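You operate a simulated robot arm through the tools that you are given. There is no shell and no other tool.

You are at the controls of a simulated two-armed robot. One attempt, no reset.

TASK
Wipe the blue band pot dry, then drop the blue nut in and stand the blue collar stub in it.
Fine: yellow rag, back on the ledge; leave the yellow collar stub and yellow nut. Set down upright: blue collar stub.

Only the result counts: the job must be done as asked and must still hold three seconds after the hand-in. Knocking over, shifting, dropping, spilling or breaking anything else fails it.

THE ROBOT
Two 7-joint arms with fingered hands on one trunk that stands fixed in place. Base frame: the origin is at the foot of the trunk, x ahead of it, y to its left, z up. Readings come in mm, rad, newtons and seconds.
The left shoulder is at [70, 139, 1058], the right one opposite. With the tool pointing down near the work surface each hand reaches from about 460 to 840 mm from the base axis, measured 20 degrees to its own side. Payload 3.9 kg a hand.
The tool frame of a hand sits at the grasp point between the pads (the TCP): z along the fingers, y along the line on which they close. The tips reach 29 mm beyond it. The gripper opens to 100 mm. The gripper's body begins 34 mm behind the TCP. The gripper is a hand of 5 fingers: y runs from the thumb to the fingers, the wrist lies at [-15, -105, -177] in the tool frame, and closing takes about 1.5 s.
Orientation is that of the tool frame in the base frame, as [roll, pitch, yaw] about the fixed x, y, z axes, in that order (R = Rz(yaw) Ry(pitch) Rx(roll)). With the fingers straight down and the wrist toward the robot, the tool's x, y and z point along [0, 1, 0], [1, 0, 0] and [0, 0, -1] of the base frame.

THE INTERFACE
- The arms move only by the tool send_rows. It takes "left_rows", "right_rows" or both (then of equal length, played together; a hand with none holds still); each is a list of rows, each an object (a shift or turn left out is 0, a gripper value left out holds the last) with "offset": the shift along the tool's x, y, z in mm, a list of three; "rotation": the turn, a rotation vector about the tool's x, y, z in rad, a list of three. In form: [{"offset": [x, y, z], "rotation": [wx, wy, wz]}, ...]. A call has 1 to 20 rows; each row shifts and turns the commanded pose from where the row before left it, along the tool's axes as they then stand. "left_grip" and "right_grip" are, for a hand that has rows, the closure, from 0 (fully open) to 1 (shut), set as the call begins (left out, the last holds). Rows are played at 5 a second. More than 50 mm and 0.15 rad between two rows, or a gripper value outside its range, and nothing of the call is played. Where a pose cannot be reached the arm comes as near as it can. A force on the tool above 40 N (or 10 N above the force at the start of the call, whichever is more), or a blocked arm, ends the call early, and 0.2 s more pass. The fingers move at their own pace (about 153 mm/s each) and stop on an object; they squeeze with about 31 N. The grip force told is the motor's: it shows also when the fingers shut on nothing. Time passes only in rows, and 0.2 s behind the last, so rows that do not move let the fingers close. It gives the time, the measured TCP pose, the force on the tool (base axes), the opening and the grip force at its end, in the units of the frame above (readings bear some noise), with the torque about the TCP (base axes, N m) and any sound that the robot's microphone picked up.
- Cameras (640 x 400 px; columns grow to the right, rows downward): "scene" is now at [133.8, 29.3, 1377.6]; the picture's right is [0.32, -0.95, 0.00], its down [-0.55, -0.18, -0.81] and it looks along [0.77, 0.26, -0.58] (base axes); focal length 234 px, centre (320, 200). "left" rides on the left gripper at [-66, -86, -121] in its tool frame; the picture's right is [-0.76, -0.31, 0.58], its down [0.59, -0.70, 0.40] and it looks along [0.28, 0.64, 0.71] (tool axes); focal length 247 px, centre (320, 200). "right" rides on the right gripper at [66, -86, -121] in its tool frame; the picture's right is [-0.76, 0.31, -0.58], its down [-0.59, -0.70, 0.40] and it looks along [-0.28, 0.64, 0.71] (tool axes); focal length 247 px, centre (320, 200). There is no depth. A picture from a camera that has moved, and an enlarged one, comes with that camera's place and axes in the base frame and with its lens.
- camera(camera): a new picture of that camera. The clock stands still meanwhile.
- slide_trunk(by): slides the trunk up (or, below 0, down) by that many mm; the arms and the scene camera ride with it, the base frame stays. It gives what a move gives, with no picture.
- finger_targets(index, middle, ring, little, thumb_bend, thumb_turn, hand): sets how far each is bent, from 0 (flat) to 1 (curled in); at 0.3 the hand is open as for a grip, at 0.7 the pads meet at the TCP. One left out holds its place. A second passes; each finger stops where it meets its share of the squeeze, and holds until it gets a number again. A gripper value or a shape takes the hand back. It gives what a move gives, with no picture; readings hold the bend of each and the force on index, middle, ring, little, thumb and palm. thumb_turn goes from beside the hand (0) to across from the fingers (1), as for a grip.
- preshape(shape, hand): the hand has 5 fingers and takes this shape, open, in about a second: jaw (thumb against the fingers, like two jaws); tri (thumb and two fingers); tip (a fingertip pinch); poke (one finger out to press); point (the index stretched); flat (the hand flat); cup (the hand cupped); fist (a fist). The gripper value then closes the fingers along that shape, each until it touches; the sizes above hold for jaw. It gives what a move gives, with no picture.
- head_to(pan, tilt): turns the head with the scene camera to pan (to the left, within 1.501 rad either way) and tilt (down, from -0.506 to 1.204), counted from straight ahead of the robot. It gives what a move gives.
- close_up(camera, box): a new picture of the part [left, top, right, bottom] of that camera's present view, enlarged. The clock stands still meanwhile.
- finish_job(): hands the job in; it is judged then, once.

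Places have to be worked out from the pictures, the camera data and where the tool is seen. Open the grippers and draw the arms clear of the work before you hand the job in, unless the task says otherwise.

The tools are called after "Emit:" as name(argument=value, ...) on one line, values as JSON. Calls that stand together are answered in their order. send_rows: Moves the arms, as the interface text tells. Its arguments: {"type":"object","properties":{"left_rows":{"type":"array"},"left_grip":{"type":"number"},"right_rows":{"type":"array"},"right_grip":{"type":"number"}},"required":[]} The other tools are called the same way: slide_trunk (by) slides the trunk up or down; preshape (shape, hand) gives the hand a shape; finger_targets (index, middle, ring, little, thumb_bend, thumb_turn, hand) moves the fingers one by one; head_to (pan, tilt) turns the head that bears the scene camera; camera (camera) takes a picture; close_up (camera, box) takes an enlarged picture of a part of a camera's view; finish_job () hands the job in.

At the start:

```text
t: 0.0
left_tool_pos: [412.5, 434.3, 1120.8]
left_tcp_rot: [3.141, 0.0, 1.993]
left_wrist_force: [-0.9, -1.0, -0.4]
left_torque: [0.04, -0.03, 0.01]
left_width: 100.0
left_gripper_force: 0.0
left_shape: jaw
left_bend: [0.3, 0.3, 0.3, 0.3, 0.3, 0.98]
left_finger forces: [0.0, 0.1, 0.0, 0.1, 0.1, 0.1]
right_tool_pos: [433.1, -0.2, 1245.1]
right_tcp_rot: [-3.142, -0.001, 1.993]
right_wrist_force: [0.5, 0.1, -0.2]
right_torque: [0.01, 0.0, -0.01]
right_width: 99.5
right_gripper_force: 0.1
right_shape: jaw
right_bend: [0.3, 0.3, 0.3, 0.3, 0.3, 0.98]
right_finger forces: [0.0, 0.0, 0.1, 0.1, 0.0, 0.0]
trunk travel left (down, up): [-700.0, 140.0]
head pan, tilt: [0.321, 0.62]
```

scene: 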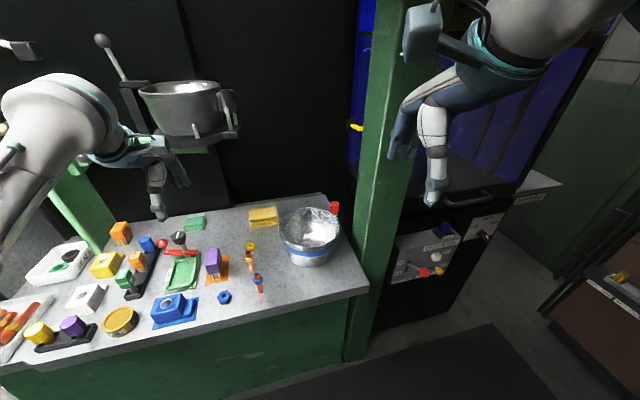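
right: 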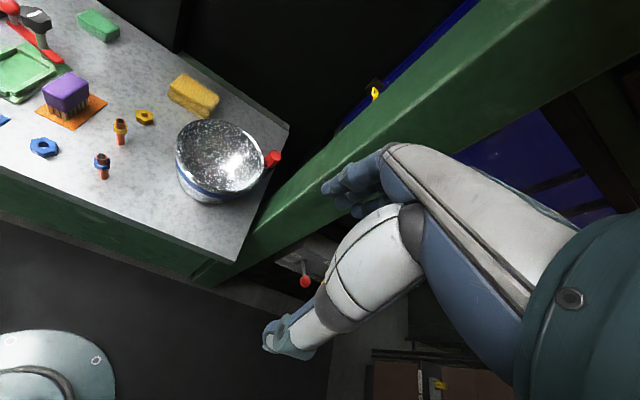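
left: 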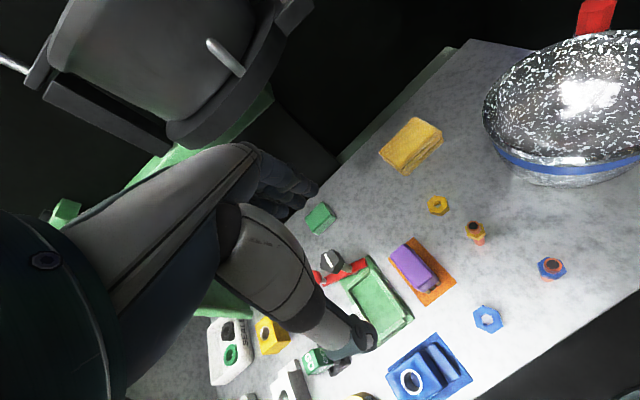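

The scene shows a bench with a blue-banded pot at the right end, a yellow sponge/rag, nuts and collar stubs. I'll enlarge the pictures to identify the parts.

Emit:
close_up(camera="scene", box=[180, 180, 380, 305])

Emit:
close_up(camera="right", box=[0, 50, 320, 250])

Emit:
close_up(camera="left", box=[360, 20, 640, 340])

```text
3.20 times, centred on (280, 242) of scene
camera zoom: at [133.8, 29.3, 1377.6], right [0.32, -0.95, 0.0], down [-0.55, -0.18, -0.81], along [0.77, 0.26, -0.58], focal length 750 px, centre (448, 64)
```

zoom: 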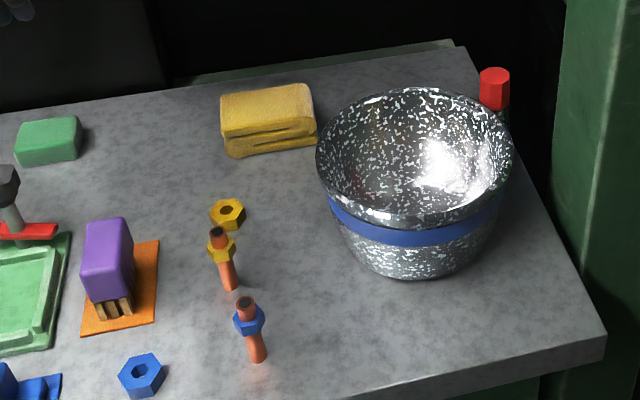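

```text
2.00 times, centred on (160, 150) of right
camera zoom: at [327.5, 23.1, 1366.7], right [0.59, -0.56, 0.58], down [-0.4, -0.83, -0.4], along [0.7, 0.0, -0.71], focal length 494 px, centre (640, 300)
```

zoom: 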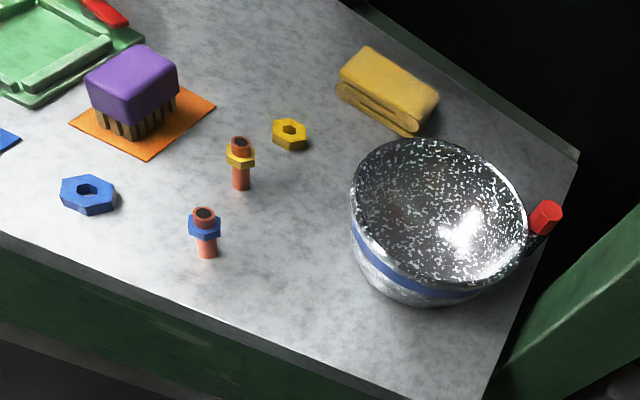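

```text
1.25 times, centred on (500, 180) of left
camera zoom: at [361.3, 340.1, 1242.8], right [0.03, -0.82, -0.58], down [-0.88, 0.25, -0.4], along [0.47, 0.52, -0.71], focal length 309 px, centre (95, 225)
```

zoom: 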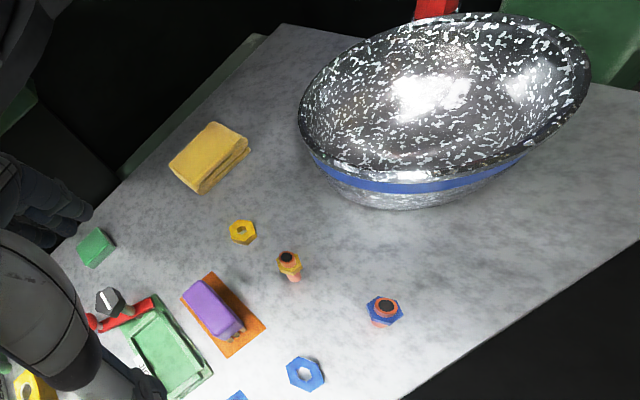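

Triangulating across the three views puts the bench top near z≈808, the pot around (598,215) with its rim at about z 920, the rag near (697,437), the blue nut near (383,370) and the blue stub near (431,295). I'll zoom in on the pot interior and the rag to see the wetness.

Emit:
close_up(camera="scene", box=[270, 195, 350, 270])

Emit:
close_up(camera="right", box=[150, 60, 310, 220])

Emit:
close_up(camera="scene", box=[215, 190, 285, 235])

Emit:
close_up(camera="scene", box=[0, 200, 260, 360])

```text
5.33 times, centred on (310, 232) of scene
camera zoom: at [133.8, 29.3, 1377.6], right [0.32, -0.95, 0.0], down [-0.55, -0.18, -0.81], along [0.77, 0.26, -0.58], focal length 1250 px, centre (373, 27)
```

zoom: 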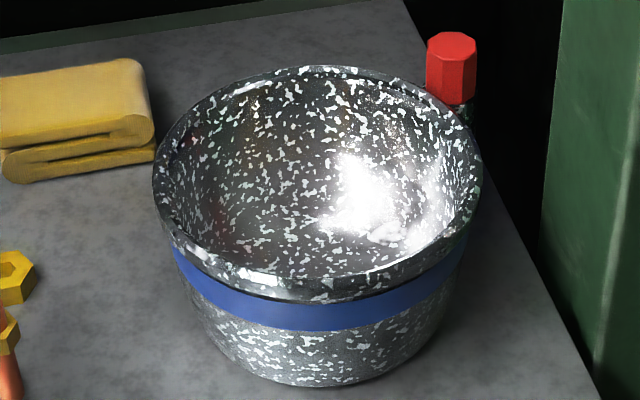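

```text
2.50 times, centred on (230, 140) of right
camera zoom: at [327.5, 23.1, 1366.7], right [0.59, -0.56, 0.58], down [-0.4, -0.83, -0.4], along [0.7, 0.0, -0.71], focal length 617 px, centre (545, 350)
```

zoom: 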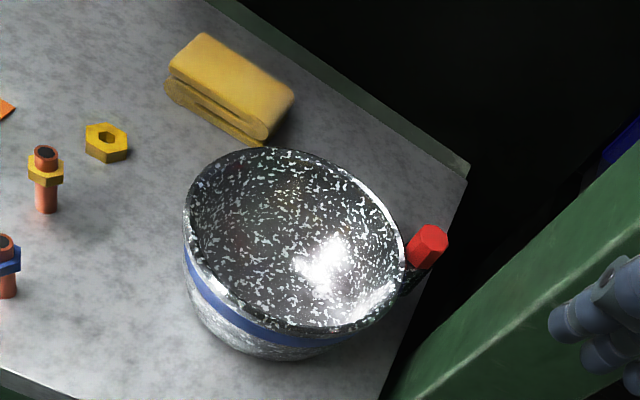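

```text
8.89 times, centred on (250, 212) of scene
camera zoom: at [133.8, 29.3, 1377.6], right [0.32, -0.95, 0.0], down [-0.55, -0.18, -0.81], along [0.77, 0.26, -0.58], focal length 2084 px, centre (942, 89)
```

zoom: 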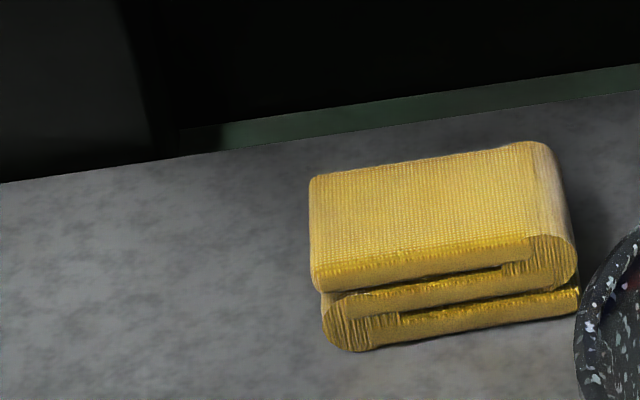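

```text
2.46 times, centred on (130, 280) of scene
camera zoom: at [133.8, 29.3, 1377.6], right [0.32, -0.95, 0.0], down [-0.55, -0.18, -0.81], along [0.77, 0.26, -0.58], focal length 577 px, centre (788, 3)
```

zoom: 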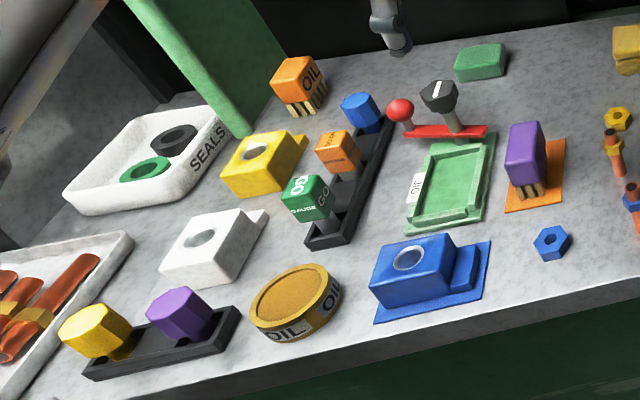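

The bench has a folded yellow cloth, about 102×77×30 mm, with its long axis along (0.51,−0.86). I'll swing the left hand to yaw 2.13, bring it partway toward the rag at a safe height, and look again.

Emit:
send_rows(left_rows=[{"rotation": [0, 0, -0.137]}, {"offset": [-21.4, 23.5, 20.1]}, {"offset": [-21.4, 23.5, 20.1]}, {"offset": [-21.4, 23.5, 20.1]}, {"offset": [-21.4, 23.5, 20.1]}, {"offset": [-21.4, 23.5, 20.1]}, {"offset": [-21.4, 23.5, 20.1]}, {}], left_grip=0)

Emit:
camera(camera="left")

Emit:
camera(camera="scene")

Emit:
camera(camera="right")

```text
t: 1.8
left_tool_pos: [599.8, 400.5, 1001.8]
left_tcp_rot: [3.14, 0.002, 2.131]
left_wrist_force: [0.0, -0.1, -0.4]
left_torque: [-0.03, -0.03, 0.01]
left_width: 99.7
left_gripper_force: 0.0
left_shape: jaw
left_bend: [0.3, 0.3, 0.3, 0.3, 0.3, 0.98]
left_finger forces: [0.0, 0.1, 0.1, 0.0, 0.0, 0.0]
right_tool_pos: [431.7, 1.0, 1246.0]
right_tcp_rot: [-3.14, 0.0, 1.994]
right_wrist_force: [0.0, -0.7, -0.1]
right_torque: [0.04, -0.01, 0.05]
right_width: 99.9
right_gripper_force: 0.0
right_shape: jaw
right_bend: [0.3, 0.3, 0.3, 0.3, 0.3, 0.98]
right_finger forces: [0.0, 0.0, 0.0, 0.1, 0.0, 0.0]
trunk travel left (down, up): [-700.0, 140.0]
head pan, tilt: [0.321, 0.62]
```

```text
taken
camera left: at [562.2, 300.4, 1123.1], right [0.14, -0.8, -0.58], down [-0.91, 0.13, -0.4], along [0.39, 0.58, -0.71], focal length 247 px, centre (320, 200)
```

left: 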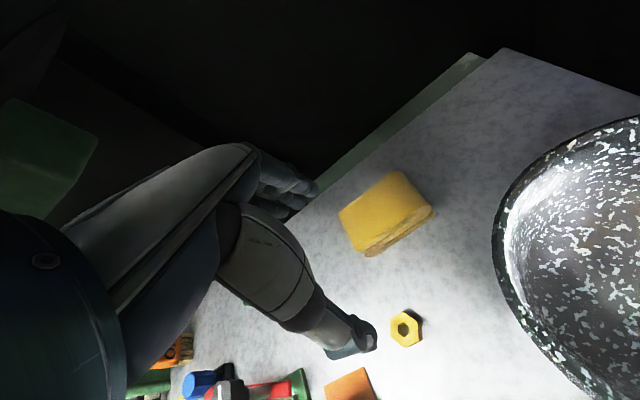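

```text
taken
camera scene: at [132.8, 29.9, 1377.7], right [0.32, -0.95, 0.0], down [-0.55, -0.18, -0.81], along [0.77, 0.26, -0.58], focal length 234 px, centre (320, 200)
```

scene: 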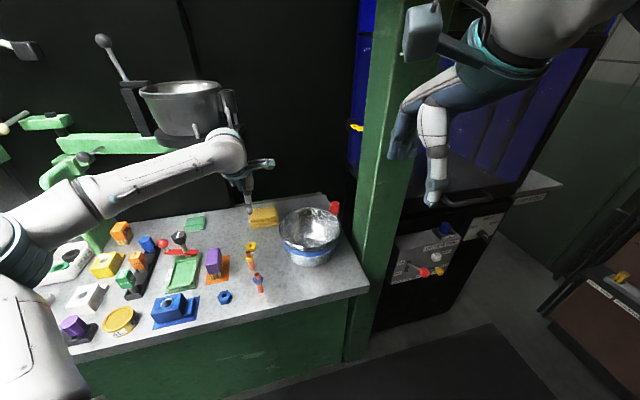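

```text
taken
camera right: at [326.5, 23.7, 1367.0], right [0.59, -0.56, 0.58], down [-0.4, -0.83, -0.4], along [0.7, 0.0, -0.71], focal length 247 px, centre (320, 200)
```

right: 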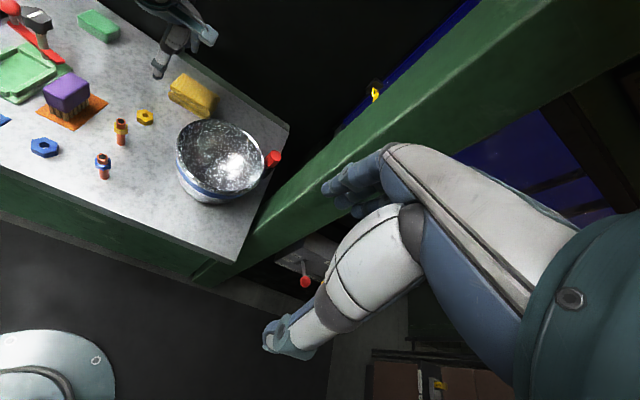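

The forearm is clear of the hanging pot. I'll zoom in on the left camera to measure the rag precisely.

Emit:
close_up(camera="left", box=[320, 150, 480, 350])

Emit:
close_up(camera="right", box=[130, 0, 290, 120])

Emit:
close_up(camera="left", box=[440, 60, 640, 400])

```text
2.00 times, centred on (400, 250) of left
camera zoom: at [562.2, 300.4, 1123.1], right [0.14, -0.8, -0.58], down [-0.91, 0.13, -0.4], along [0.39, 0.58, -0.71], focal length 494 px, centre (160, 100)
```

zoom: 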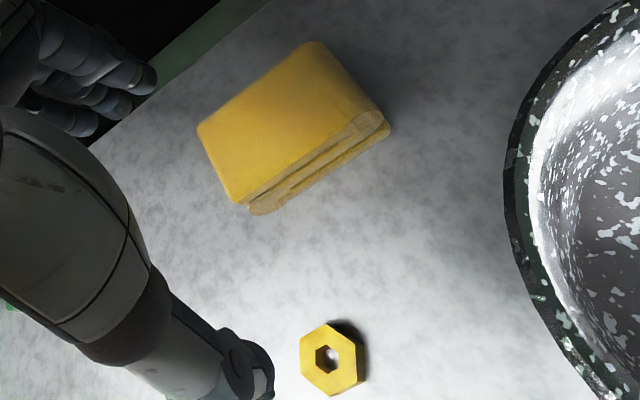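

```text
3.33 times, centred on (210, 60) of right
camera zoom: at [326.5, 23.7, 1367.0], right [0.59, -0.56, 0.58], down [-0.4, -0.83, -0.4], along [0.7, 0.0, -0.71], focal length 823 px, centre (687, 667)
```

zoom: 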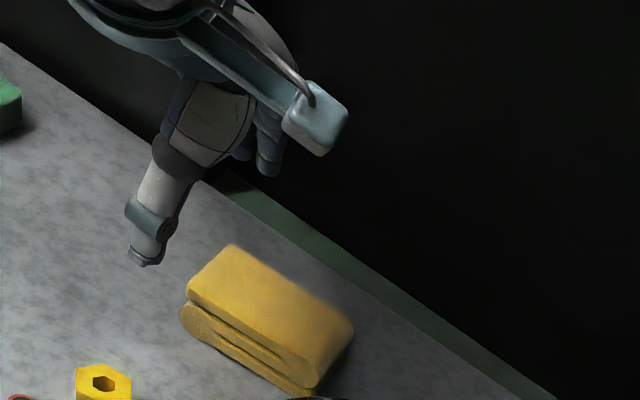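

```text
1.18 times, centred on (540, 230) of left
camera zoom: at [562.2, 300.4, 1123.1], right [0.14, -0.8, -0.58], down [-0.91, 0.13, -0.4], along [0.39, 0.58, -0.71], focal length 291 px, centre (61, 165)
```

zoom: 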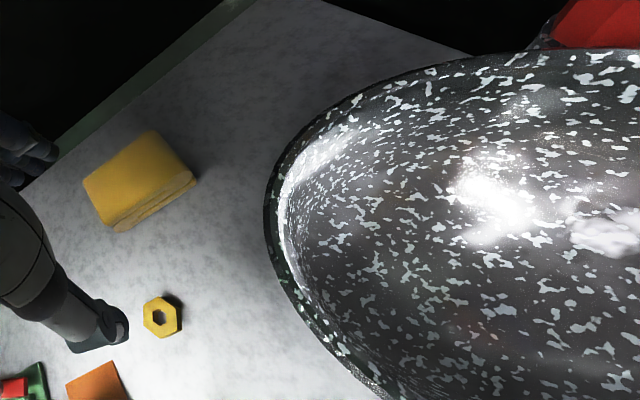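

The rag's top corners come out at about (689,494), (745,406), (688,368) and (634,455), so its centre is (689,431), it is 68 mm across the grip and its top is near z 838. I'll move above it, staying clear.

Emit:
send_rows(left_rows=[{"offset": [-5.4, 23, 24]}, {"offset": [-5.4, 23, 24]}, {"offset": [-5.3, 23, 24]}, {"offset": [-5.3, 23, 25]}, {}])

Emit:
camera(camera="left")

Emit:
close_up(camera="scene", box=[180, 130, 380, 280])

Emit:
close_up(camera="right", box=[100, 0, 300, 150])

```text
t: 3.0
left_tool_pos: [689.4, 431.1, 905.4]
left_tcp_rot: [3.139, 0.001, 2.129]
left_wrist_force: [-1.1, -0.6, -0.2]
left_torque: [0.01, -0.03, 0.0]
left_width: 100.0
left_gripper_force: 0.1
left_shape: jaw
left_bend: [0.3, 0.3, 0.3, 0.3, 0.3, 0.98]
left_finger forces: [0.0, 0.0, 0.1, 0.0, 0.0, 0.0]
right_tool_pos: [431.4, -0.9, 1245.0]
right_tcp_rot: [3.141, 0.0, 1.992]
right_wrist_force: [-1.0, 0.0, 0.3]
right_torque: [-0.01, -0.01, 0.01]
right_width: 99.7
right_gripper_force: 0.0
right_shape: jaw
right_bend: [0.3, 0.3, 0.3, 0.3, 0.3, 0.98]
right_finger forces: [0.0, 0.0, 0.0, 0.0, 0.0, 0.0]
trunk travel left (down, up): [-700.0, 140.0]
head pan, tilt: [0.321, 0.62]
```

```text
taken
camera left: at [650.9, 330.4, 1026.8], right [0.14, -0.8, -0.58], down [-0.91, 0.13, -0.4], along [0.39, 0.58, -0.71], focal length 247 px, centre (320, 200)
```

left: 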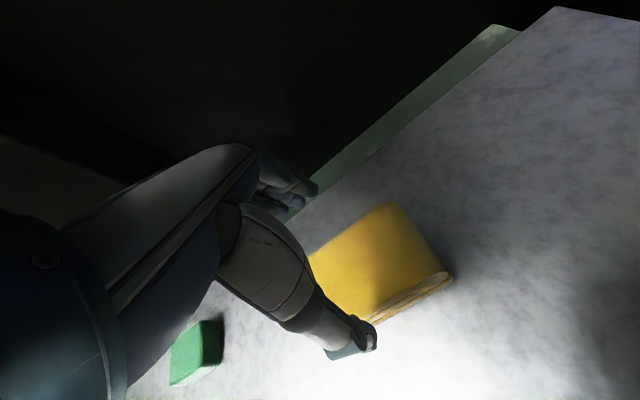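

```text
2.67 times, centred on (280, 205) of scene
camera zoom: at [132.5, 29.4, 1377.8], right [0.32, -0.95, 0.0], down [-0.55, -0.18, -0.81], along [0.77, 0.26, -0.58], focal length 625 px, centre (427, 187)
```

zoom: 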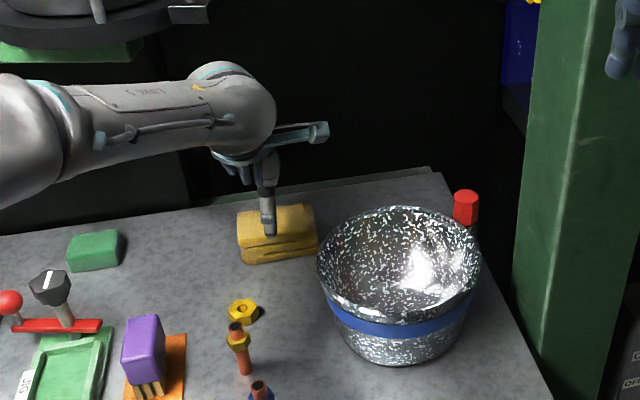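

```text
2.67 times, centred on (200, 75) of right
camera zoom: at [326.2, 23.2, 1367.1], right [0.59, -0.56, 0.58], down [-0.4, -0.83, -0.4], along [0.7, 0.0, -0.71], focal length 659 px, centre (640, 533)
```

zoom: 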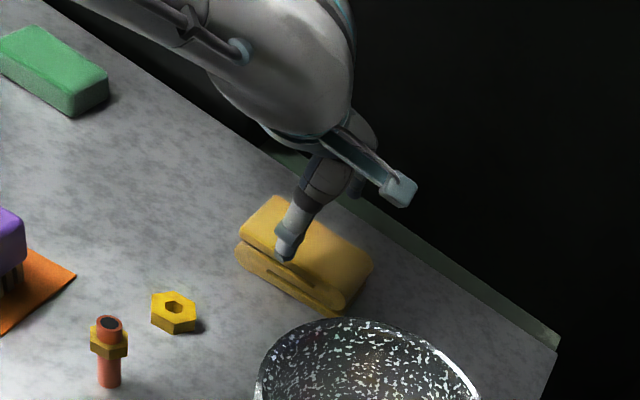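

The hand is lined up over the rag and the clearances look fine. I'll descend to TCP z≈846 (tips at about 817) and close gently on the rag.

Emit:
send_rows(left_rows=[{"offset": [0, 0, 20]}, {"offset": [0, 0, 20]}, {"offset": [0, 0, 19]}, {}])

Emit:
close_up(camera="right", box=[130, 20, 250, 120])

Emit:
camera(camera="left")

```text
t: 4.0
left_tool_pos: [690.2, 429.1, 848.5]
left_tcp_rot: [3.138, 0.001, 2.132]
left_wrist_force: [1.5, 1.6, 10.9]
left_torque: [-0.4, 0.53, -0.02]
left_width: 100.0
left_gripper_force: 0.1
left_shape: jaw
left_bend: [0.3, 0.3, 0.3, 0.3, 0.29, 0.98]
left_finger forces: [0.0, 0.3, 0.0, 0.0, 11.0, 0.0]
right_tool_pos: [431.3, -1.0, 1245.1]
right_tcp_rot: [3.14, -0.001, 1.993]
right_wrist_force: [-0.4, -0.6, -0.7]
right_torque: [0.0, 0.01, 0.02]
right_width: 99.8
right_gripper_force: 0.0
right_shape: jaw
right_bend: [0.3, 0.3, 0.3, 0.3, 0.3, 0.98]
right_finger forces: [0.0, 0.0, 0.0, 0.1, 0.0, 0.0]
trunk travel left (down, up): [-700.0, 140.0]
head pan, tilt: [0.321, 0.62]
```

```text
4.00 times, centred on (190, 70) of right
camera zoom: at [326.0, 22.4, 1367.4], right [0.59, -0.56, 0.58], down [-0.4, -0.83, -0.4], along [0.7, 0.01, -0.71], focal length 988 px, centre (840, 720)
```

zoom: 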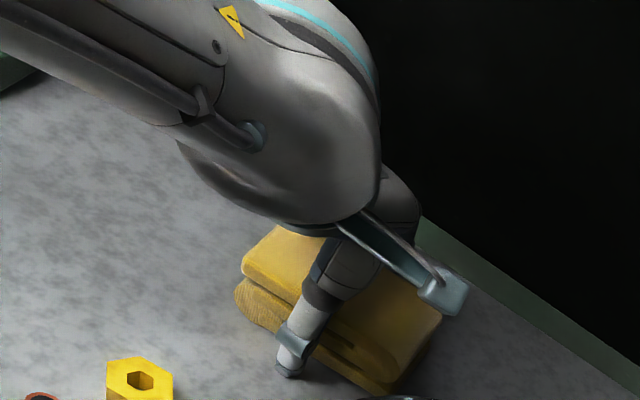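

```text
taken
camera left: at [652.3, 329.9, 969.8], right [0.15, -0.8, -0.58], down [-0.91, 0.13, -0.4], along [0.4, 0.58, -0.71], focal length 247 px, centre (320, 200)
```

left: 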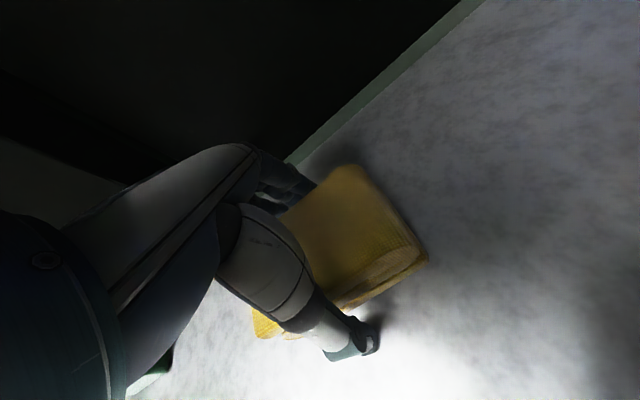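

The thumb reads 11 N upward at TCP z 848, so its tip is just touching the bench, which makes the bench more like z≈818. I'll raise 4 mm and close on the rag.

Emit:
send_rows(left_rows=[{"offset": [0, 0, -6]}, {}])

Emit:
send_rows(left_rows=[{}, {}, {}, {}, {}, {}, {}, {}], left_grip=1)

Emit:
camera(camera="left")

Emit:
close_up(camera="right", box=[130, 20, 250, 120])

```text
t: 4.6
left_tool_pos: [688.9, 429.7, 849.4]
left_tcp_rot: [-3.14, 0.0, 2.129]
left_wrist_force: [-0.4, -0.6, 0.6]
left_torque: [-0.04, -0.02, 0.01]
left_width: 100.1
left_gripper_force: 0.0
left_shape: jaw
left_bend: [0.3, 0.3, 0.3, 0.3, 0.3, 0.97]
left_finger forces: [0.0, 0.0, 0.0, 0.0, 0.0, 0.1]
right_tool_pos: [433.2, 0.2, 1243.7]
right_tcp_rot: [3.141, -0.002, 1.992]
right_wrist_force: [0.5, -0.5, -0.2]
right_torque: [0.03, 0.0, 0.01]
right_width: 99.6
right_gripper_force: 0.0
right_shape: jaw
right_bend: [0.3, 0.3, 0.3, 0.3, 0.3, 0.98]
right_finger forces: [0.0, 0.1, 0.1, 0.0, 0.0, 0.0]
trunk travel left (down, up): [-700.0, 140.0]
head pan, tilt: [0.321, 0.62]
```

```text
t: 6.4
left_tool_pos: [689.3, 431.1, 851.8]
left_tcp_rot: [3.14, -0.001, 2.133]
left_wrist_force: [-1.2, -0.2, 0.7]
left_torque: [0.03, 0.05, -0.02]
left_width: 59.0
left_gripper_force: 31.4
left_shape: jaw
left_bend: [0.42, 0.43, 0.74, 0.5, 0.31, 0.98]
left_finger forces: [16.5, 7.7, 3.6, 2.8, 30.1, 0.0]
right_tool_pos: [432.6, -0.1, 1245.0]
right_tcp_rot: [3.141, 0.0, 1.992]
right_wrist_force: [0.7, -0.1, -0.2]
right_torque: [-0.02, -0.02, 0.0]
right_width: 99.8
right_gripper_force: 0.0
right_shape: jaw
right_bend: [0.3, 0.3, 0.3, 0.3, 0.3, 0.98]
right_finger forces: [0.0, 0.0, 0.0, 0.0, 0.1, 0.0]
trunk travel left (down, up): [-700.0, 140.0]
head pan, tilt: [0.321, 0.62]
```

```text
taken
camera left: at [652.2, 330.4, 972.7], right [0.14, -0.8, -0.58], down [-0.91, 0.13, -0.4], along [0.39, 0.58, -0.71], focal length 247 px, centre (320, 200)
```

left: 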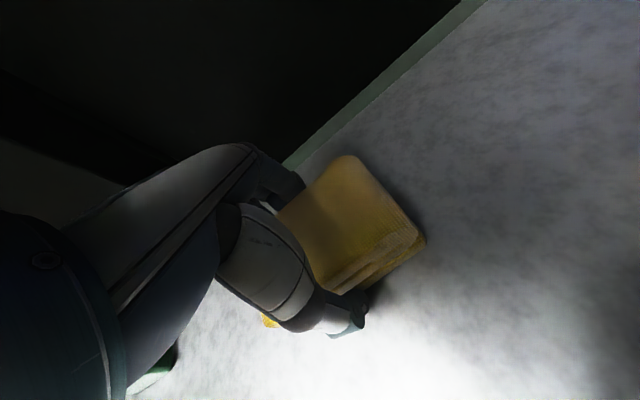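

```text
4.00 times, centred on (190, 70) of right
camera zoom: at [327.5, 23.1, 1366.8], right [0.59, -0.56, 0.58], down [-0.4, -0.83, -0.4], along [0.7, 0.0, -0.71], focal length 988 px, centre (840, 720)
```

zoom: 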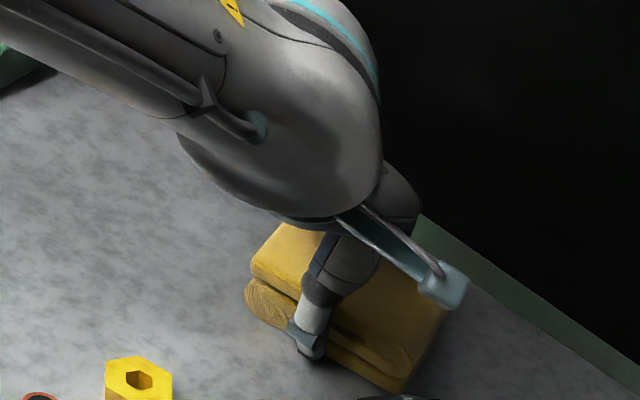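

The rag is gripped at 31 N with a 59 mm opening. I'll lift it straight up and check the hold.

Emit:
send_rows(left_rows=[{"offset": [0, 0, -15]}, {"offset": [0, 0, -25]}, {"offset": [0, 0, -30]}, {"offset": [0, 0, -30]}, {"offset": [0, 0, -30]}, {"offset": [0, 0, -30]}, {}])

Emit:
camera(camera="left")

Emit:
close_up(camera="right", box=[100, 0, 300, 150])

Emit:
close_up(camera="scene", box=[180, 130, 380, 280])

```text
t: 8.2
left_tool_pos: [681.1, 429.8, 979.4]
left_tcp_rot: [-3.082, -0.018, 2.125]
left_wrist_force: [-0.1, -1.1, -0.7]
left_torque: [-0.04, 0.0, -0.01]
left_width: 58.9
left_gripper_force: 30.3
left_shape: jaw
left_bend: [0.42, 0.43, 0.74, 0.51, 0.31, 0.97]
left_finger forces: [16.6, 7.8, 3.6, 2.3, 30.1, 0.1]
right_tool_pos: [431.3, 1.1, 1246.9]
right_tcp_rot: [3.14, 0.0, 1.992]
right_wrist_force: [0.5, 0.7, -1.1]
right_torque: [0.0, 0.0, 0.01]
right_width: 100.0
right_gripper_force: 0.1
right_shape: jaw
right_bend: [0.3, 0.3, 0.3, 0.3, 0.3, 0.98]
right_finger forces: [0.1, 0.0, 0.0, 0.0, 0.0, 0.0]
trunk travel left (down, up): [-700.0, 140.0]
head pan, tilt: [0.321, 0.62]
stopped in row 7 (left hand): the arm was blocked; the commanded pose is now the measured one
```

```text
taken
camera left: at [649.1, 330.5, 1105.7], right [0.1, -0.81, -0.57], down [-0.93, 0.12, -0.34], along [0.35, 0.57, -0.74], focal length 247 px, centre (320, 200)
```

left: 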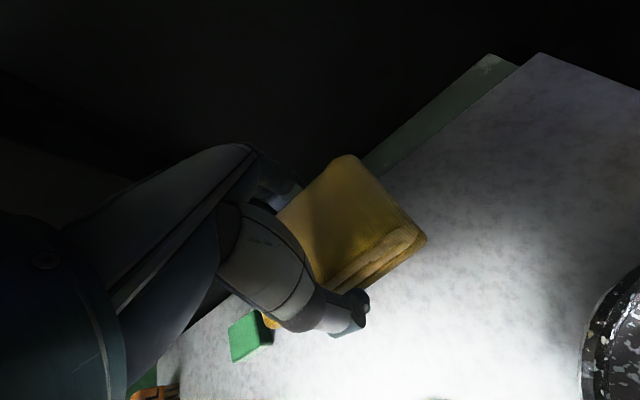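

```text
2.67 times, centred on (200, 75) of right
camera zoom: at [326.1, 23.2, 1369.0], right [0.59, -0.56, 0.58], down [-0.4, -0.83, -0.4], along [0.7, 0.01, -0.71], focal length 659 px, centre (640, 533)
```

zoom: 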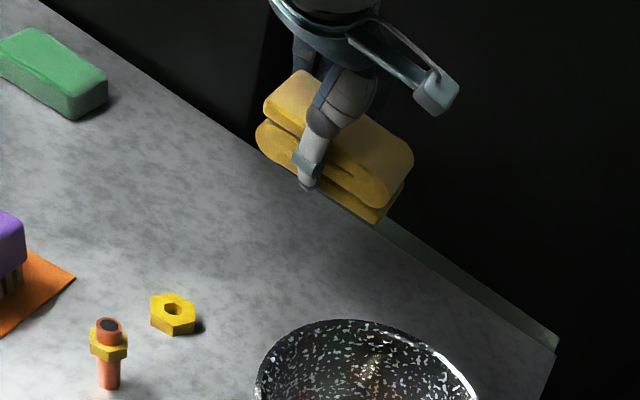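

```text
2.67 times, centred on (280, 205) of scene
camera zoom: at [132.5, 29.3, 1379.5], right [0.32, -0.95, 0.0], down [-0.55, -0.18, -0.81], along [0.77, 0.26, -0.58], focal length 625 px, centre (427, 187)
```

zoom: 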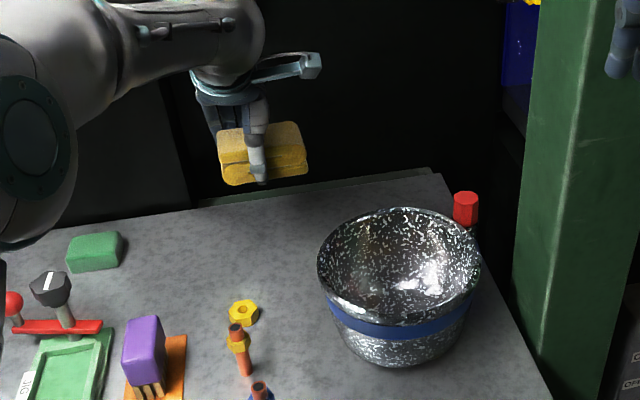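

The lift stopped near z 979 with a slight tilt: either a reach limit or the forearm touching something. I'll check the full scene before moving on.

Emit:
camera(camera="scene")

Emit:
camera(camera="right")

Emit:
close_up(camera="scene", box=[0, 20, 320, 220])

```text
taken
camera scene: at [132.5, 29.3, 1379.5], right [0.32, -0.95, 0.0], down [-0.55, -0.18, -0.81], along [0.77, 0.26, -0.58], focal length 234 px, centre (320, 200)
```

scene: 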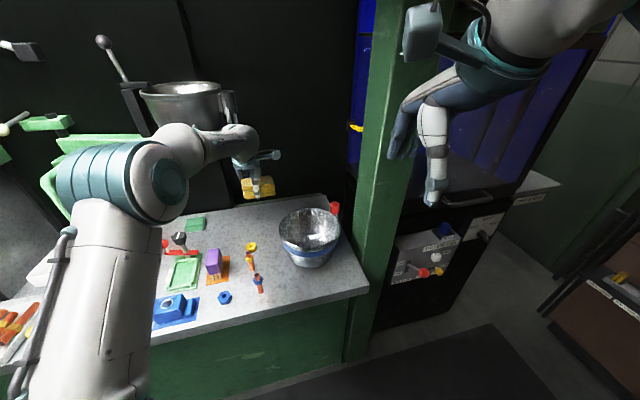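

```text
taken
camera right: at [326.1, 23.2, 1369.0], right [0.59, -0.56, 0.58], down [-0.4, -0.83, -0.4], along [0.7, 0.01, -0.71], focal length 247 px, centre (320, 200)
```

right: 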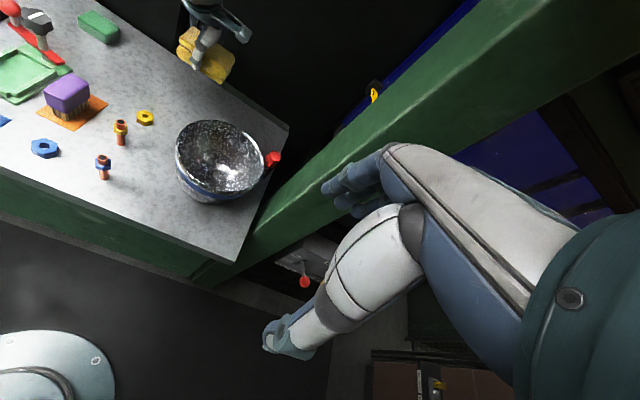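

```text
2.00 times, centred on (160, 120) of scene
camera zoom: at [132.5, 29.3, 1379.5], right [0.32, -0.95, 0.0], down [-0.55, -0.18, -0.81], along [0.77, 0.26, -0.58], focal length 469 px, centre (640, 360)
```

zoom: 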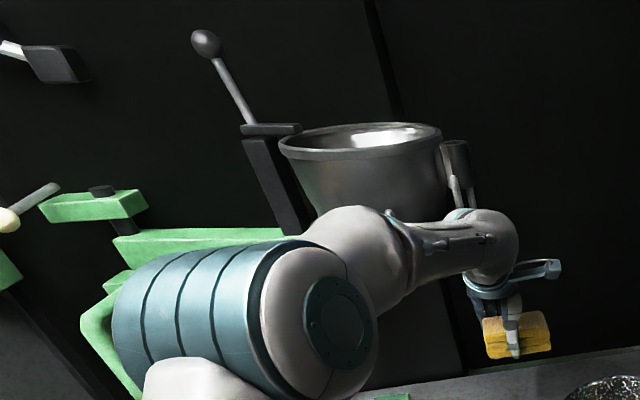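

The stop looks like a reach or posture limit; the elbow swung high, and nothing has shifted. I'll level the hand and pull it back toward the robot, which frees up reach.

Emit:
send_rows(left_rows=[{"offset": [0, -20, 0], "rotation": [-0.03, -0.009, 0]}, {"offset": [0, -25, 0], "rotation": [-0.03, -0.009, 0]}, {"offset": [0, -25, -10]}, {"offset": [0, -25, -10]}, {}])

Emit:
camera(camera="scene")

Emit:
camera(camera="left")

```text
t: 9.4
left_tool_pos: [603.3, 381.1, 1003.0]
left_tcp_rot: [3.133, 0.001, 2.128]
left_wrist_force: [0.3, 0.2, 0.2]
left_torque: [-0.02, -0.02, -0.02]
left_width: 59.1
left_gripper_force: 31.4
left_shape: jaw
left_bend: [0.42, 0.43, 0.74, 0.51, 0.31, 0.97]
left_finger forces: [16.7, 7.8, 3.7, 2.1, 29.9, 0.0]
right_tool_pos: [432.9, 0.9, 1244.0]
right_tcp_rot: [-3.141, 0.001, 1.994]
right_wrist_force: [0.5, -0.8, -0.5]
right_torque: [-0.02, 0.03, -0.03]
right_width: 99.9
right_gripper_force: 0.1
right_shape: jaw
right_bend: [0.3, 0.3, 0.3, 0.3, 0.3, 0.98]
right_finger forces: [0.0, 0.1, 0.1, 0.0, 0.0, 0.0]
trunk travel left (down, up): [-700.0, 140.0]
head pan, tilt: [0.321, 0.62]
```

```text
taken
camera scene: at [134.9, 30.1, 1377.5], right [0.32, -0.95, 0.0], down [-0.55, -0.18, -0.81], along [0.77, 0.26, -0.58], focal length 234 px, centre (320, 200)
```

scene: 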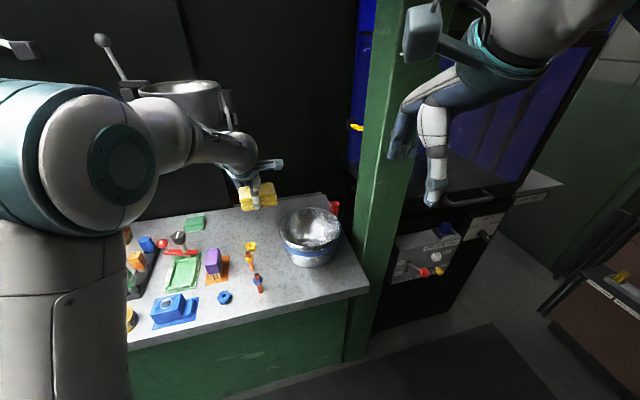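

```text
taken
camera left: at [564.7, 279.8, 1123.4], right [0.14, -0.8, -0.58], down [-0.91, 0.13, -0.4], along [0.4, 0.58, -0.71], focal length 247 px, centre (320, 200)
```

left: 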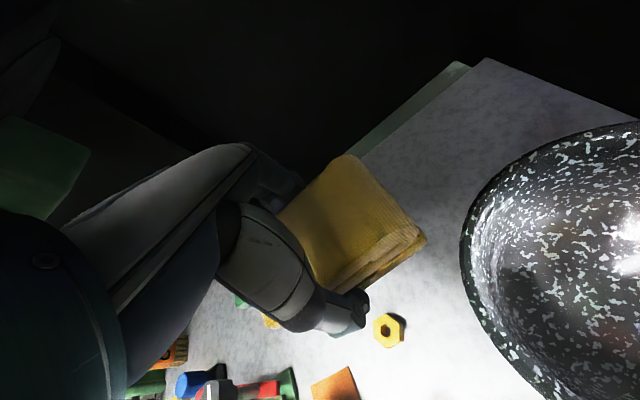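

The rag is held and level at (603,381,1003). I'll look into the pot from both hand cameras to find where it is wet.

Emit:
close_up(camera="left", box=[440, 100, 640, 400])

Emit:
close_up(camera="right", box=[165, 105, 290, 210])

Emit:
close_up(camera="scene", box=[270, 195, 350, 270])

```text
1.33 times, centred on (540, 250) of left
camera zoom: at [564.7, 279.8, 1123.4], right [0.14, -0.8, -0.58], down [-0.91, 0.13, -0.4], along [0.4, 0.58, -0.71], focal length 329 px, centre (27, 133)
```

zoom: 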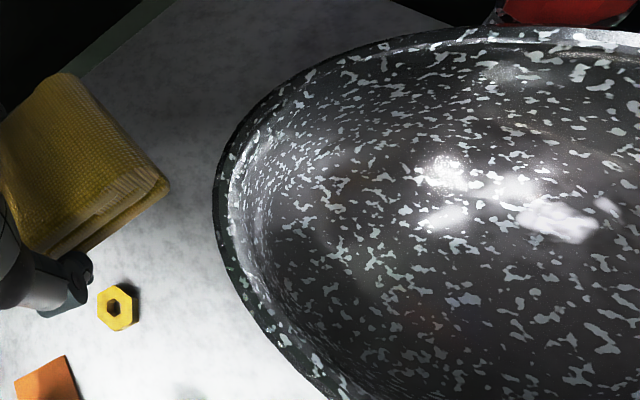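

```text
3.81 times, centred on (228, 158) of right
camera zoom: at [328.6, 23.9, 1366.4], right [0.59, -0.56, 0.58], down [-0.4, -0.83, -0.4], along [0.7, 0.0, -0.71], focal length 941 px, centre (672, 362)
```

zoom: 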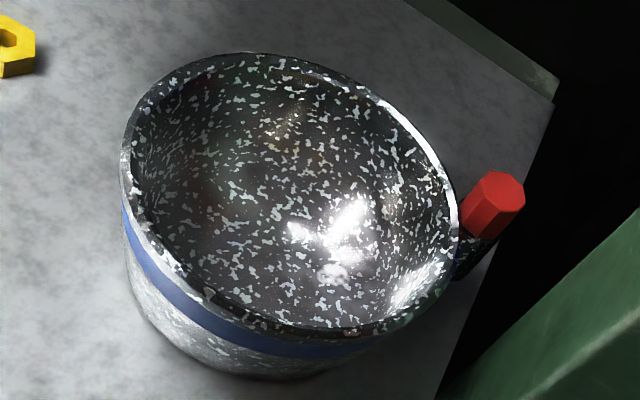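

```text
5.33 times, centred on (310, 232) of scene
camera zoom: at [134.9, 30.1, 1377.5], right [0.32, -0.95, 0.0], down [-0.55, -0.18, -0.81], along [0.77, 0.26, -0.58], focal length 1250 px, centre (373, 27)
```

zoom: 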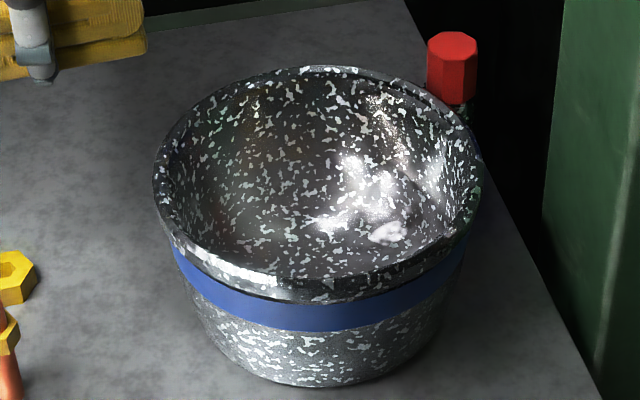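

A glossy patch shows inside the pot, on its right side. To locate the pot accurately before going in, I'll raise the left hand back to a spot where its camera sees the whole pot.

Emit:
send_rows(left_rows=[{"offset": [4.8, -21.8, -31.8]}, {"offset": [4.8, -21.8, -31.8]}, {"offset": [4.8, -21.8, -31.8]}, {"offset": [4.8, -21.8, -31.8]}, {}, {}])

Emit:
camera(camera="left")

Emit:
close_up(camera="left", box=[440, 110, 640, 310])

```text
t: 10.8
left_tool_pos: [517.0, 348.8, 1131.0]
left_tcp_rot: [-3.141, 0.016, 2.127]
left_wrist_force: [-0.1, -0.6, 0.0]
left_torque: [0.01, 0.0, -0.03]
left_width: 59.1
left_gripper_force: 31.1
left_shape: jaw
left_bend: [0.42, 0.43, 0.74, 0.51, 0.31, 0.97]
left_finger forces: [16.6, 7.8, 3.8, 2.2, 29.9, 0.1]
left hand out of reach, approached as far as the arm can: row 4
right_tool_pos: [430.8, -1.7, 1244.8]
right_tcp_rot: [-3.141, -0.002, 1.992]
right_wrist_force: [0.4, -0.1, 0.0]
right_torque: [-0.01, 0.01, 0.0]
right_width: 100.0
right_gripper_force: 0.0
right_shape: jaw
right_bend: [0.3, 0.3, 0.3, 0.3, 0.3, 0.98]
right_finger forces: [0.0, 0.0, 0.1, 0.0, 0.1, 0.1]
trunk travel left (down, up): [-700.0, 140.0]
head pan, tilt: [0.321, 0.62]
```

```text
taken
camera left: at [477.6, 249.4, 1254.5], right [0.15, -0.81, -0.57], down [-0.9, 0.12, -0.41], along [0.4, 0.57, -0.72], focal length 247 px, centre (320, 200)
```

left: 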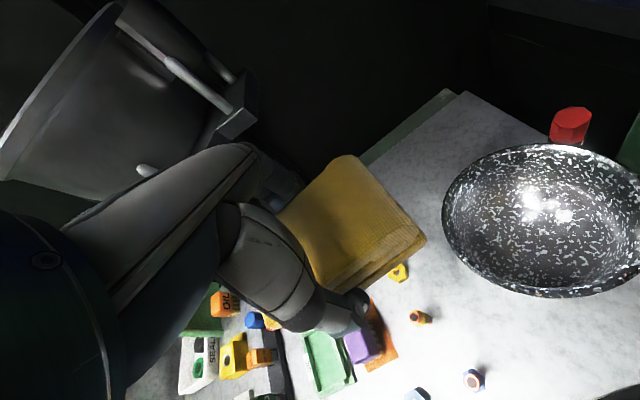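

```text
2.00 times, centred on (540, 210) of left
camera zoom: at [477.6, 249.4, 1254.5], right [0.15, -0.81, -0.57], down [-0.9, 0.12, -0.41], along [0.4, 0.57, -0.72], focal length 494 px, centre (-120, 180)
```

zoom: 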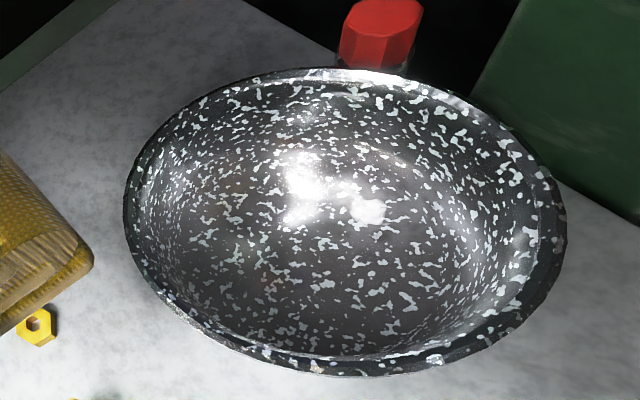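

Fitting the rim circle across views gives a pot centre of about (609,219), rim z≈915 and outer radius≈90, with the bench at z≈819. The rag barely protrudes below the fingertips, so I'll set it back in its spot and re-grip it higher, so that cloth and not fingers touches the pot. First I return the way I came.

Emit:
send_rows(left_rows=[{"offset": [-4.8, 21.8, 31.8]}, {"offset": [-4.8, 21.8, 31.8]}, {"offset": [-4.8, 21.8, 31.8]}, {"offset": [-4.8, 21.8, 31.8]}, {"offset": [0, 25, 20]}, {"offset": [0, 25, 20]}, {"offset": [0, 24, 25]}, {"offset": [0, 24, 25]}, {}])

Emit:
close_up(camera="right", box=[100, 0, 300, 150])

```text
t: 12.8
left_tool_pos: [689.7, 433.1, 913.2]
left_tcp_rot: [3.133, -0.002, 2.127]
left_wrist_force: [-0.4, -0.7, -1.0]
left_torque: [0.0, 0.0, 0.02]
left_width: 58.8
left_gripper_force: 30.6
left_shape: jaw
left_bend: [0.42, 0.43, 0.74, 0.51, 0.31, 0.97]
left_finger forces: [16.6, 7.8, 3.7, 1.9, 29.8, 0.0]
right_tool_pos: [431.9, -1.3, 1245.7]
right_tcp_rot: [3.139, 0.001, 1.994]
right_wrist_force: [-0.3, 0.0, 0.3]
right_torque: [0.03, 0.0, 0.04]
right_width: 100.0
right_gripper_force: 0.1
right_shape: jaw
right_bend: [0.3, 0.3, 0.3, 0.3, 0.3, 0.98]
right_finger forces: [0.1, 0.0, 0.0, 0.1, 0.1, 0.0]
trunk travel left (down, up): [-700.0, 140.0]
head pan, tilt: [0.321, 0.62]
```

```text
2.67 times, centred on (200, 75) of right
camera zoom: at [326.6, 22.4, 1367.0], right [0.59, -0.56, 0.58], down [-0.4, -0.83, -0.4], along [0.7, 0.01, -0.71], focal length 659 px, centre (640, 533)
```

zoom: 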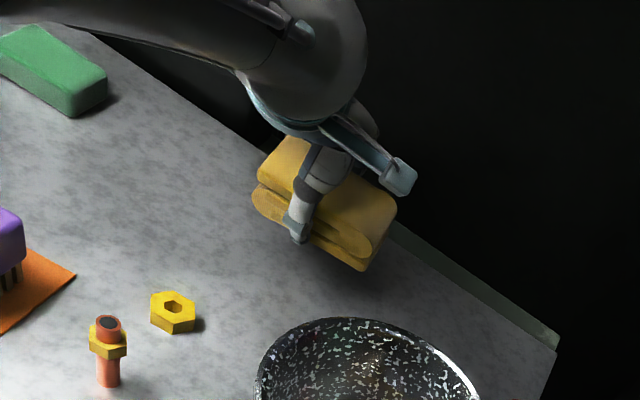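

I'm back over the rag's spot at z 913. I'll lower in small steps to about 853 to feel for the bench.

Emit:
send_rows(left_rows=[{"offset": [0, 0, 25]}, {"offset": [0, 0, 20]}, {"offset": [0, 0, 10]}, {"offset": [0, 0, 4]}, {}])

```text
t: 14.0
left_tool_pos: [688.3, 433.9, 855.0]
left_tcp_rot: [3.132, -0.001, 2.127]
left_wrist_force: [0.0, -1.0, -0.2]
left_torque: [-0.01, -0.03, 0.01]
left_width: 58.6
left_gripper_force: 31.1
left_shape: jaw
left_bend: [0.42, 0.43, 0.74, 0.51, 0.31, 0.97]
left_finger forces: [16.6, 7.7, 3.6, 2.0, 29.8, 0.0]
right_tool_pos: [432.8, -0.0, 1244.4]
right_tcp_rot: [-3.141, 0.0, 1.993]
right_wrist_force: [0.6, 0.1, -0.1]
right_torque: [-0.01, 0.0, 0.0]
right_width: 99.9
right_gripper_force: 0.0
right_shape: jaw
right_bend: [0.3, 0.3, 0.3, 0.3, 0.3, 0.98]
right_finger forces: [0.1, 0.0, 0.0, 0.1, 0.0, 0.0]
trunk travel left (down, up): [-700.0, 140.0]
head pan, tilt: [0.321, 0.62]
```

No contact yet; I'll step down by 2 mm at a time.

Emit:
send_rows(left_rows=[{"offset": [0, 0, 2]}, {"offset": [0, 0, 2]}, {}])

```text
t: 14.8
left_tool_pos: [688.4, 434.0, 851.8]
left_tcp_rot: [3.132, 0.0, 2.125]
left_wrist_force: [-0.3, 0.2, 3.4]
left_torque: [0.0, 0.1, -0.01]
left_width: 59.0
left_gripper_force: 31.1
left_shape: jaw
left_bend: [0.42, 0.43, 0.74, 0.51, 0.31, 0.97]
left_finger forces: [16.8, 7.8, 3.9, 2.4, 30.1, 0.0]
right_tool_pos: [432.1, 0.9, 1244.8]
right_tcp_rot: [3.14, -0.001, 1.993]
right_wrist_force: [0.6, 0.2, 0.3]
right_torque: [-0.01, 0.0, 0.0]
right_width: 99.7
right_gripper_force: 0.1
right_shape: jaw
right_bend: [0.3, 0.3, 0.3, 0.3, 0.3, 0.98]
right_finger forces: [0.0, 0.1, 0.0, 0.0, 0.0, 0.0]
trunk travel left (down, up): [-700.0, 140.0]
head pan, tilt: [0.321, 0.62]
```

The rag is on the bench at TCP z≈852. I'll open, rise 11 mm and close again for a higher grip.

Emit:
send_rows(left_rows=[{}, {}, {}, {}, {}, {"offset": [0, 0, -6]}, {"offset": [0, 0, -6]}, {}], left_grip=0)

Emit:
close_up(camera="right", box=[130, 20, 250, 120])

Emit:
camera(camera="left")

```text
t: 16.6
left_tool_pos: [688.0, 432.3, 864.6]
left_tcp_rot: [3.135, 0.0, 2.125]
left_wrist_force: [0.1, 1.0, -0.5]
left_torque: [0.01, 0.01, 0.01]
left_width: 100.0
left_gripper_force: 0.1
left_shape: jaw
left_bend: [0.3, 0.3, 0.3, 0.3, 0.3, 0.98]
left_finger forces: [0.1, 0.0, 0.0, 0.1, 0.0, 0.1]
right_tool_pos: [432.6, -0.1, 1244.9]
right_tcp_rot: [3.141, 0.001, 1.993]
right_wrist_force: [-0.2, -0.7, 0.2]
right_torque: [-0.01, 0.0, 0.0]
right_width: 100.1
right_gripper_force: 0.0
right_shape: jaw
right_bend: [0.3, 0.3, 0.3, 0.3, 0.3, 0.98]
right_finger forces: [0.1, 0.0, 0.0, 0.0, 0.1, 0.0]
trunk travel left (down, up): [-700.0, 140.0]
head pan, tilt: [0.321, 0.62]
```

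```text
4.00 times, centred on (190, 70) of right
camera zoom: at [327.6, 23.2, 1366.7], right [0.59, -0.56, 0.58], down [-0.4, -0.83, -0.4], along [0.7, 0.0, -0.71], focal length 988 px, centre (840, 720)
```

zoom: 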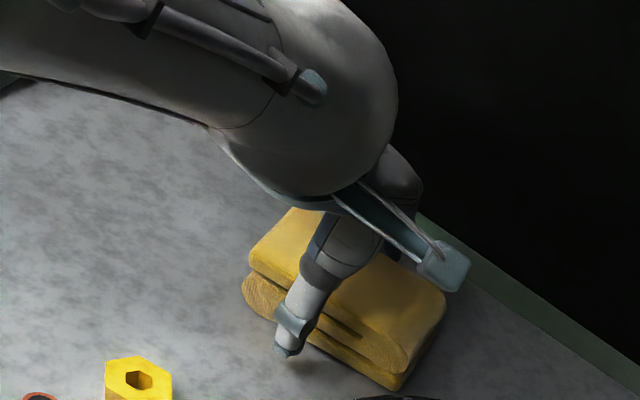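

```text
taken
camera left: at [649.3, 332.0, 984.5], right [0.14, -0.8, -0.58], down [-0.91, 0.13, -0.4], along [0.4, 0.58, -0.71], focal length 247 px, centre (320, 200)
```

left: 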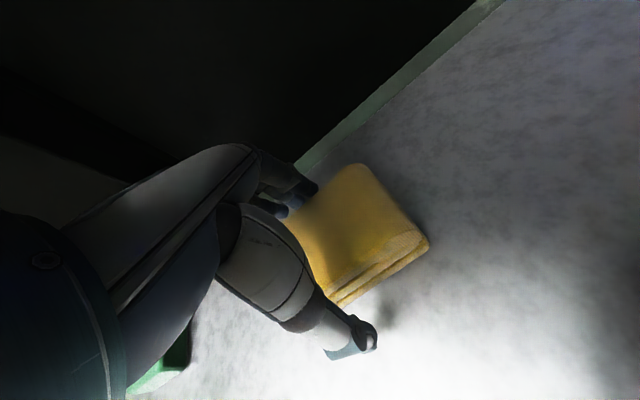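

The rag sits cleanly between the open fingers with the tips about 16 mm above the bench. I'll close again.

Emit:
send_rows(left_rows=[{}, {}, {}, {}, {}, {}, {}, {}], left_grip=1)

Emit:
close_up(camera="right", box=[130, 20, 250, 120])

```text
t: 18.4
left_tool_pos: [688.9, 431.9, 863.2]
left_tcp_rot: [3.132, -0.001, 2.126]
left_wrist_force: [0.6, 0.6, 2.1]
left_torque: [0.02, 0.09, -0.06]
left_width: 58.5
left_gripper_force: 31.2
left_shape: jaw
left_bend: [0.4, 0.41, 0.74, 0.5, 0.3, 0.99]
left_finger forces: [17.5, 7.7, 3.7, 2.3, 30.3, 0.1]
right_tool_pos: [432.5, 2.0, 1244.0]
right_tcp_rot: [-3.14, 0.001, 1.993]
right_wrist_force: [0.1, -0.4, 0.2]
right_torque: [0.03, -0.01, 0.0]
right_width: 99.8
right_gripper_force: 0.0
right_shape: jaw
right_bend: [0.3, 0.3, 0.3, 0.3, 0.3, 0.98]
right_finger forces: [0.1, 0.0, 0.0, 0.0, 0.0, 0.1]
trunk travel left (down, up): [-700.0, 140.0]
head pan, tilt: [0.321, 0.62]
```

```text
4.00 times, centred on (190, 70) of right
camera zoom: at [327.3, 23.1, 1366.8], right [0.59, -0.56, 0.58], down [-0.4, -0.83, -0.4], along [0.7, 0.0, -0.71], focal length 988 px, centre (840, 720)
```

zoom: 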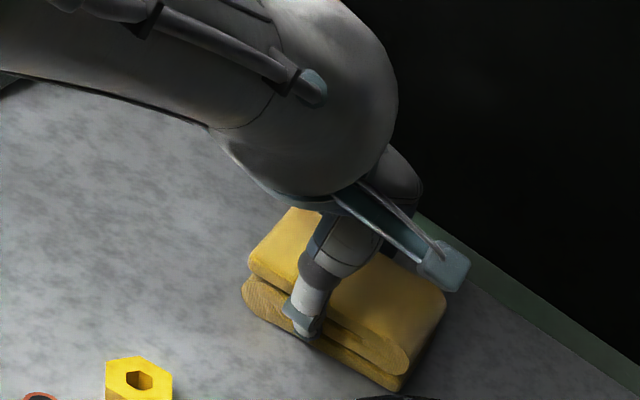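

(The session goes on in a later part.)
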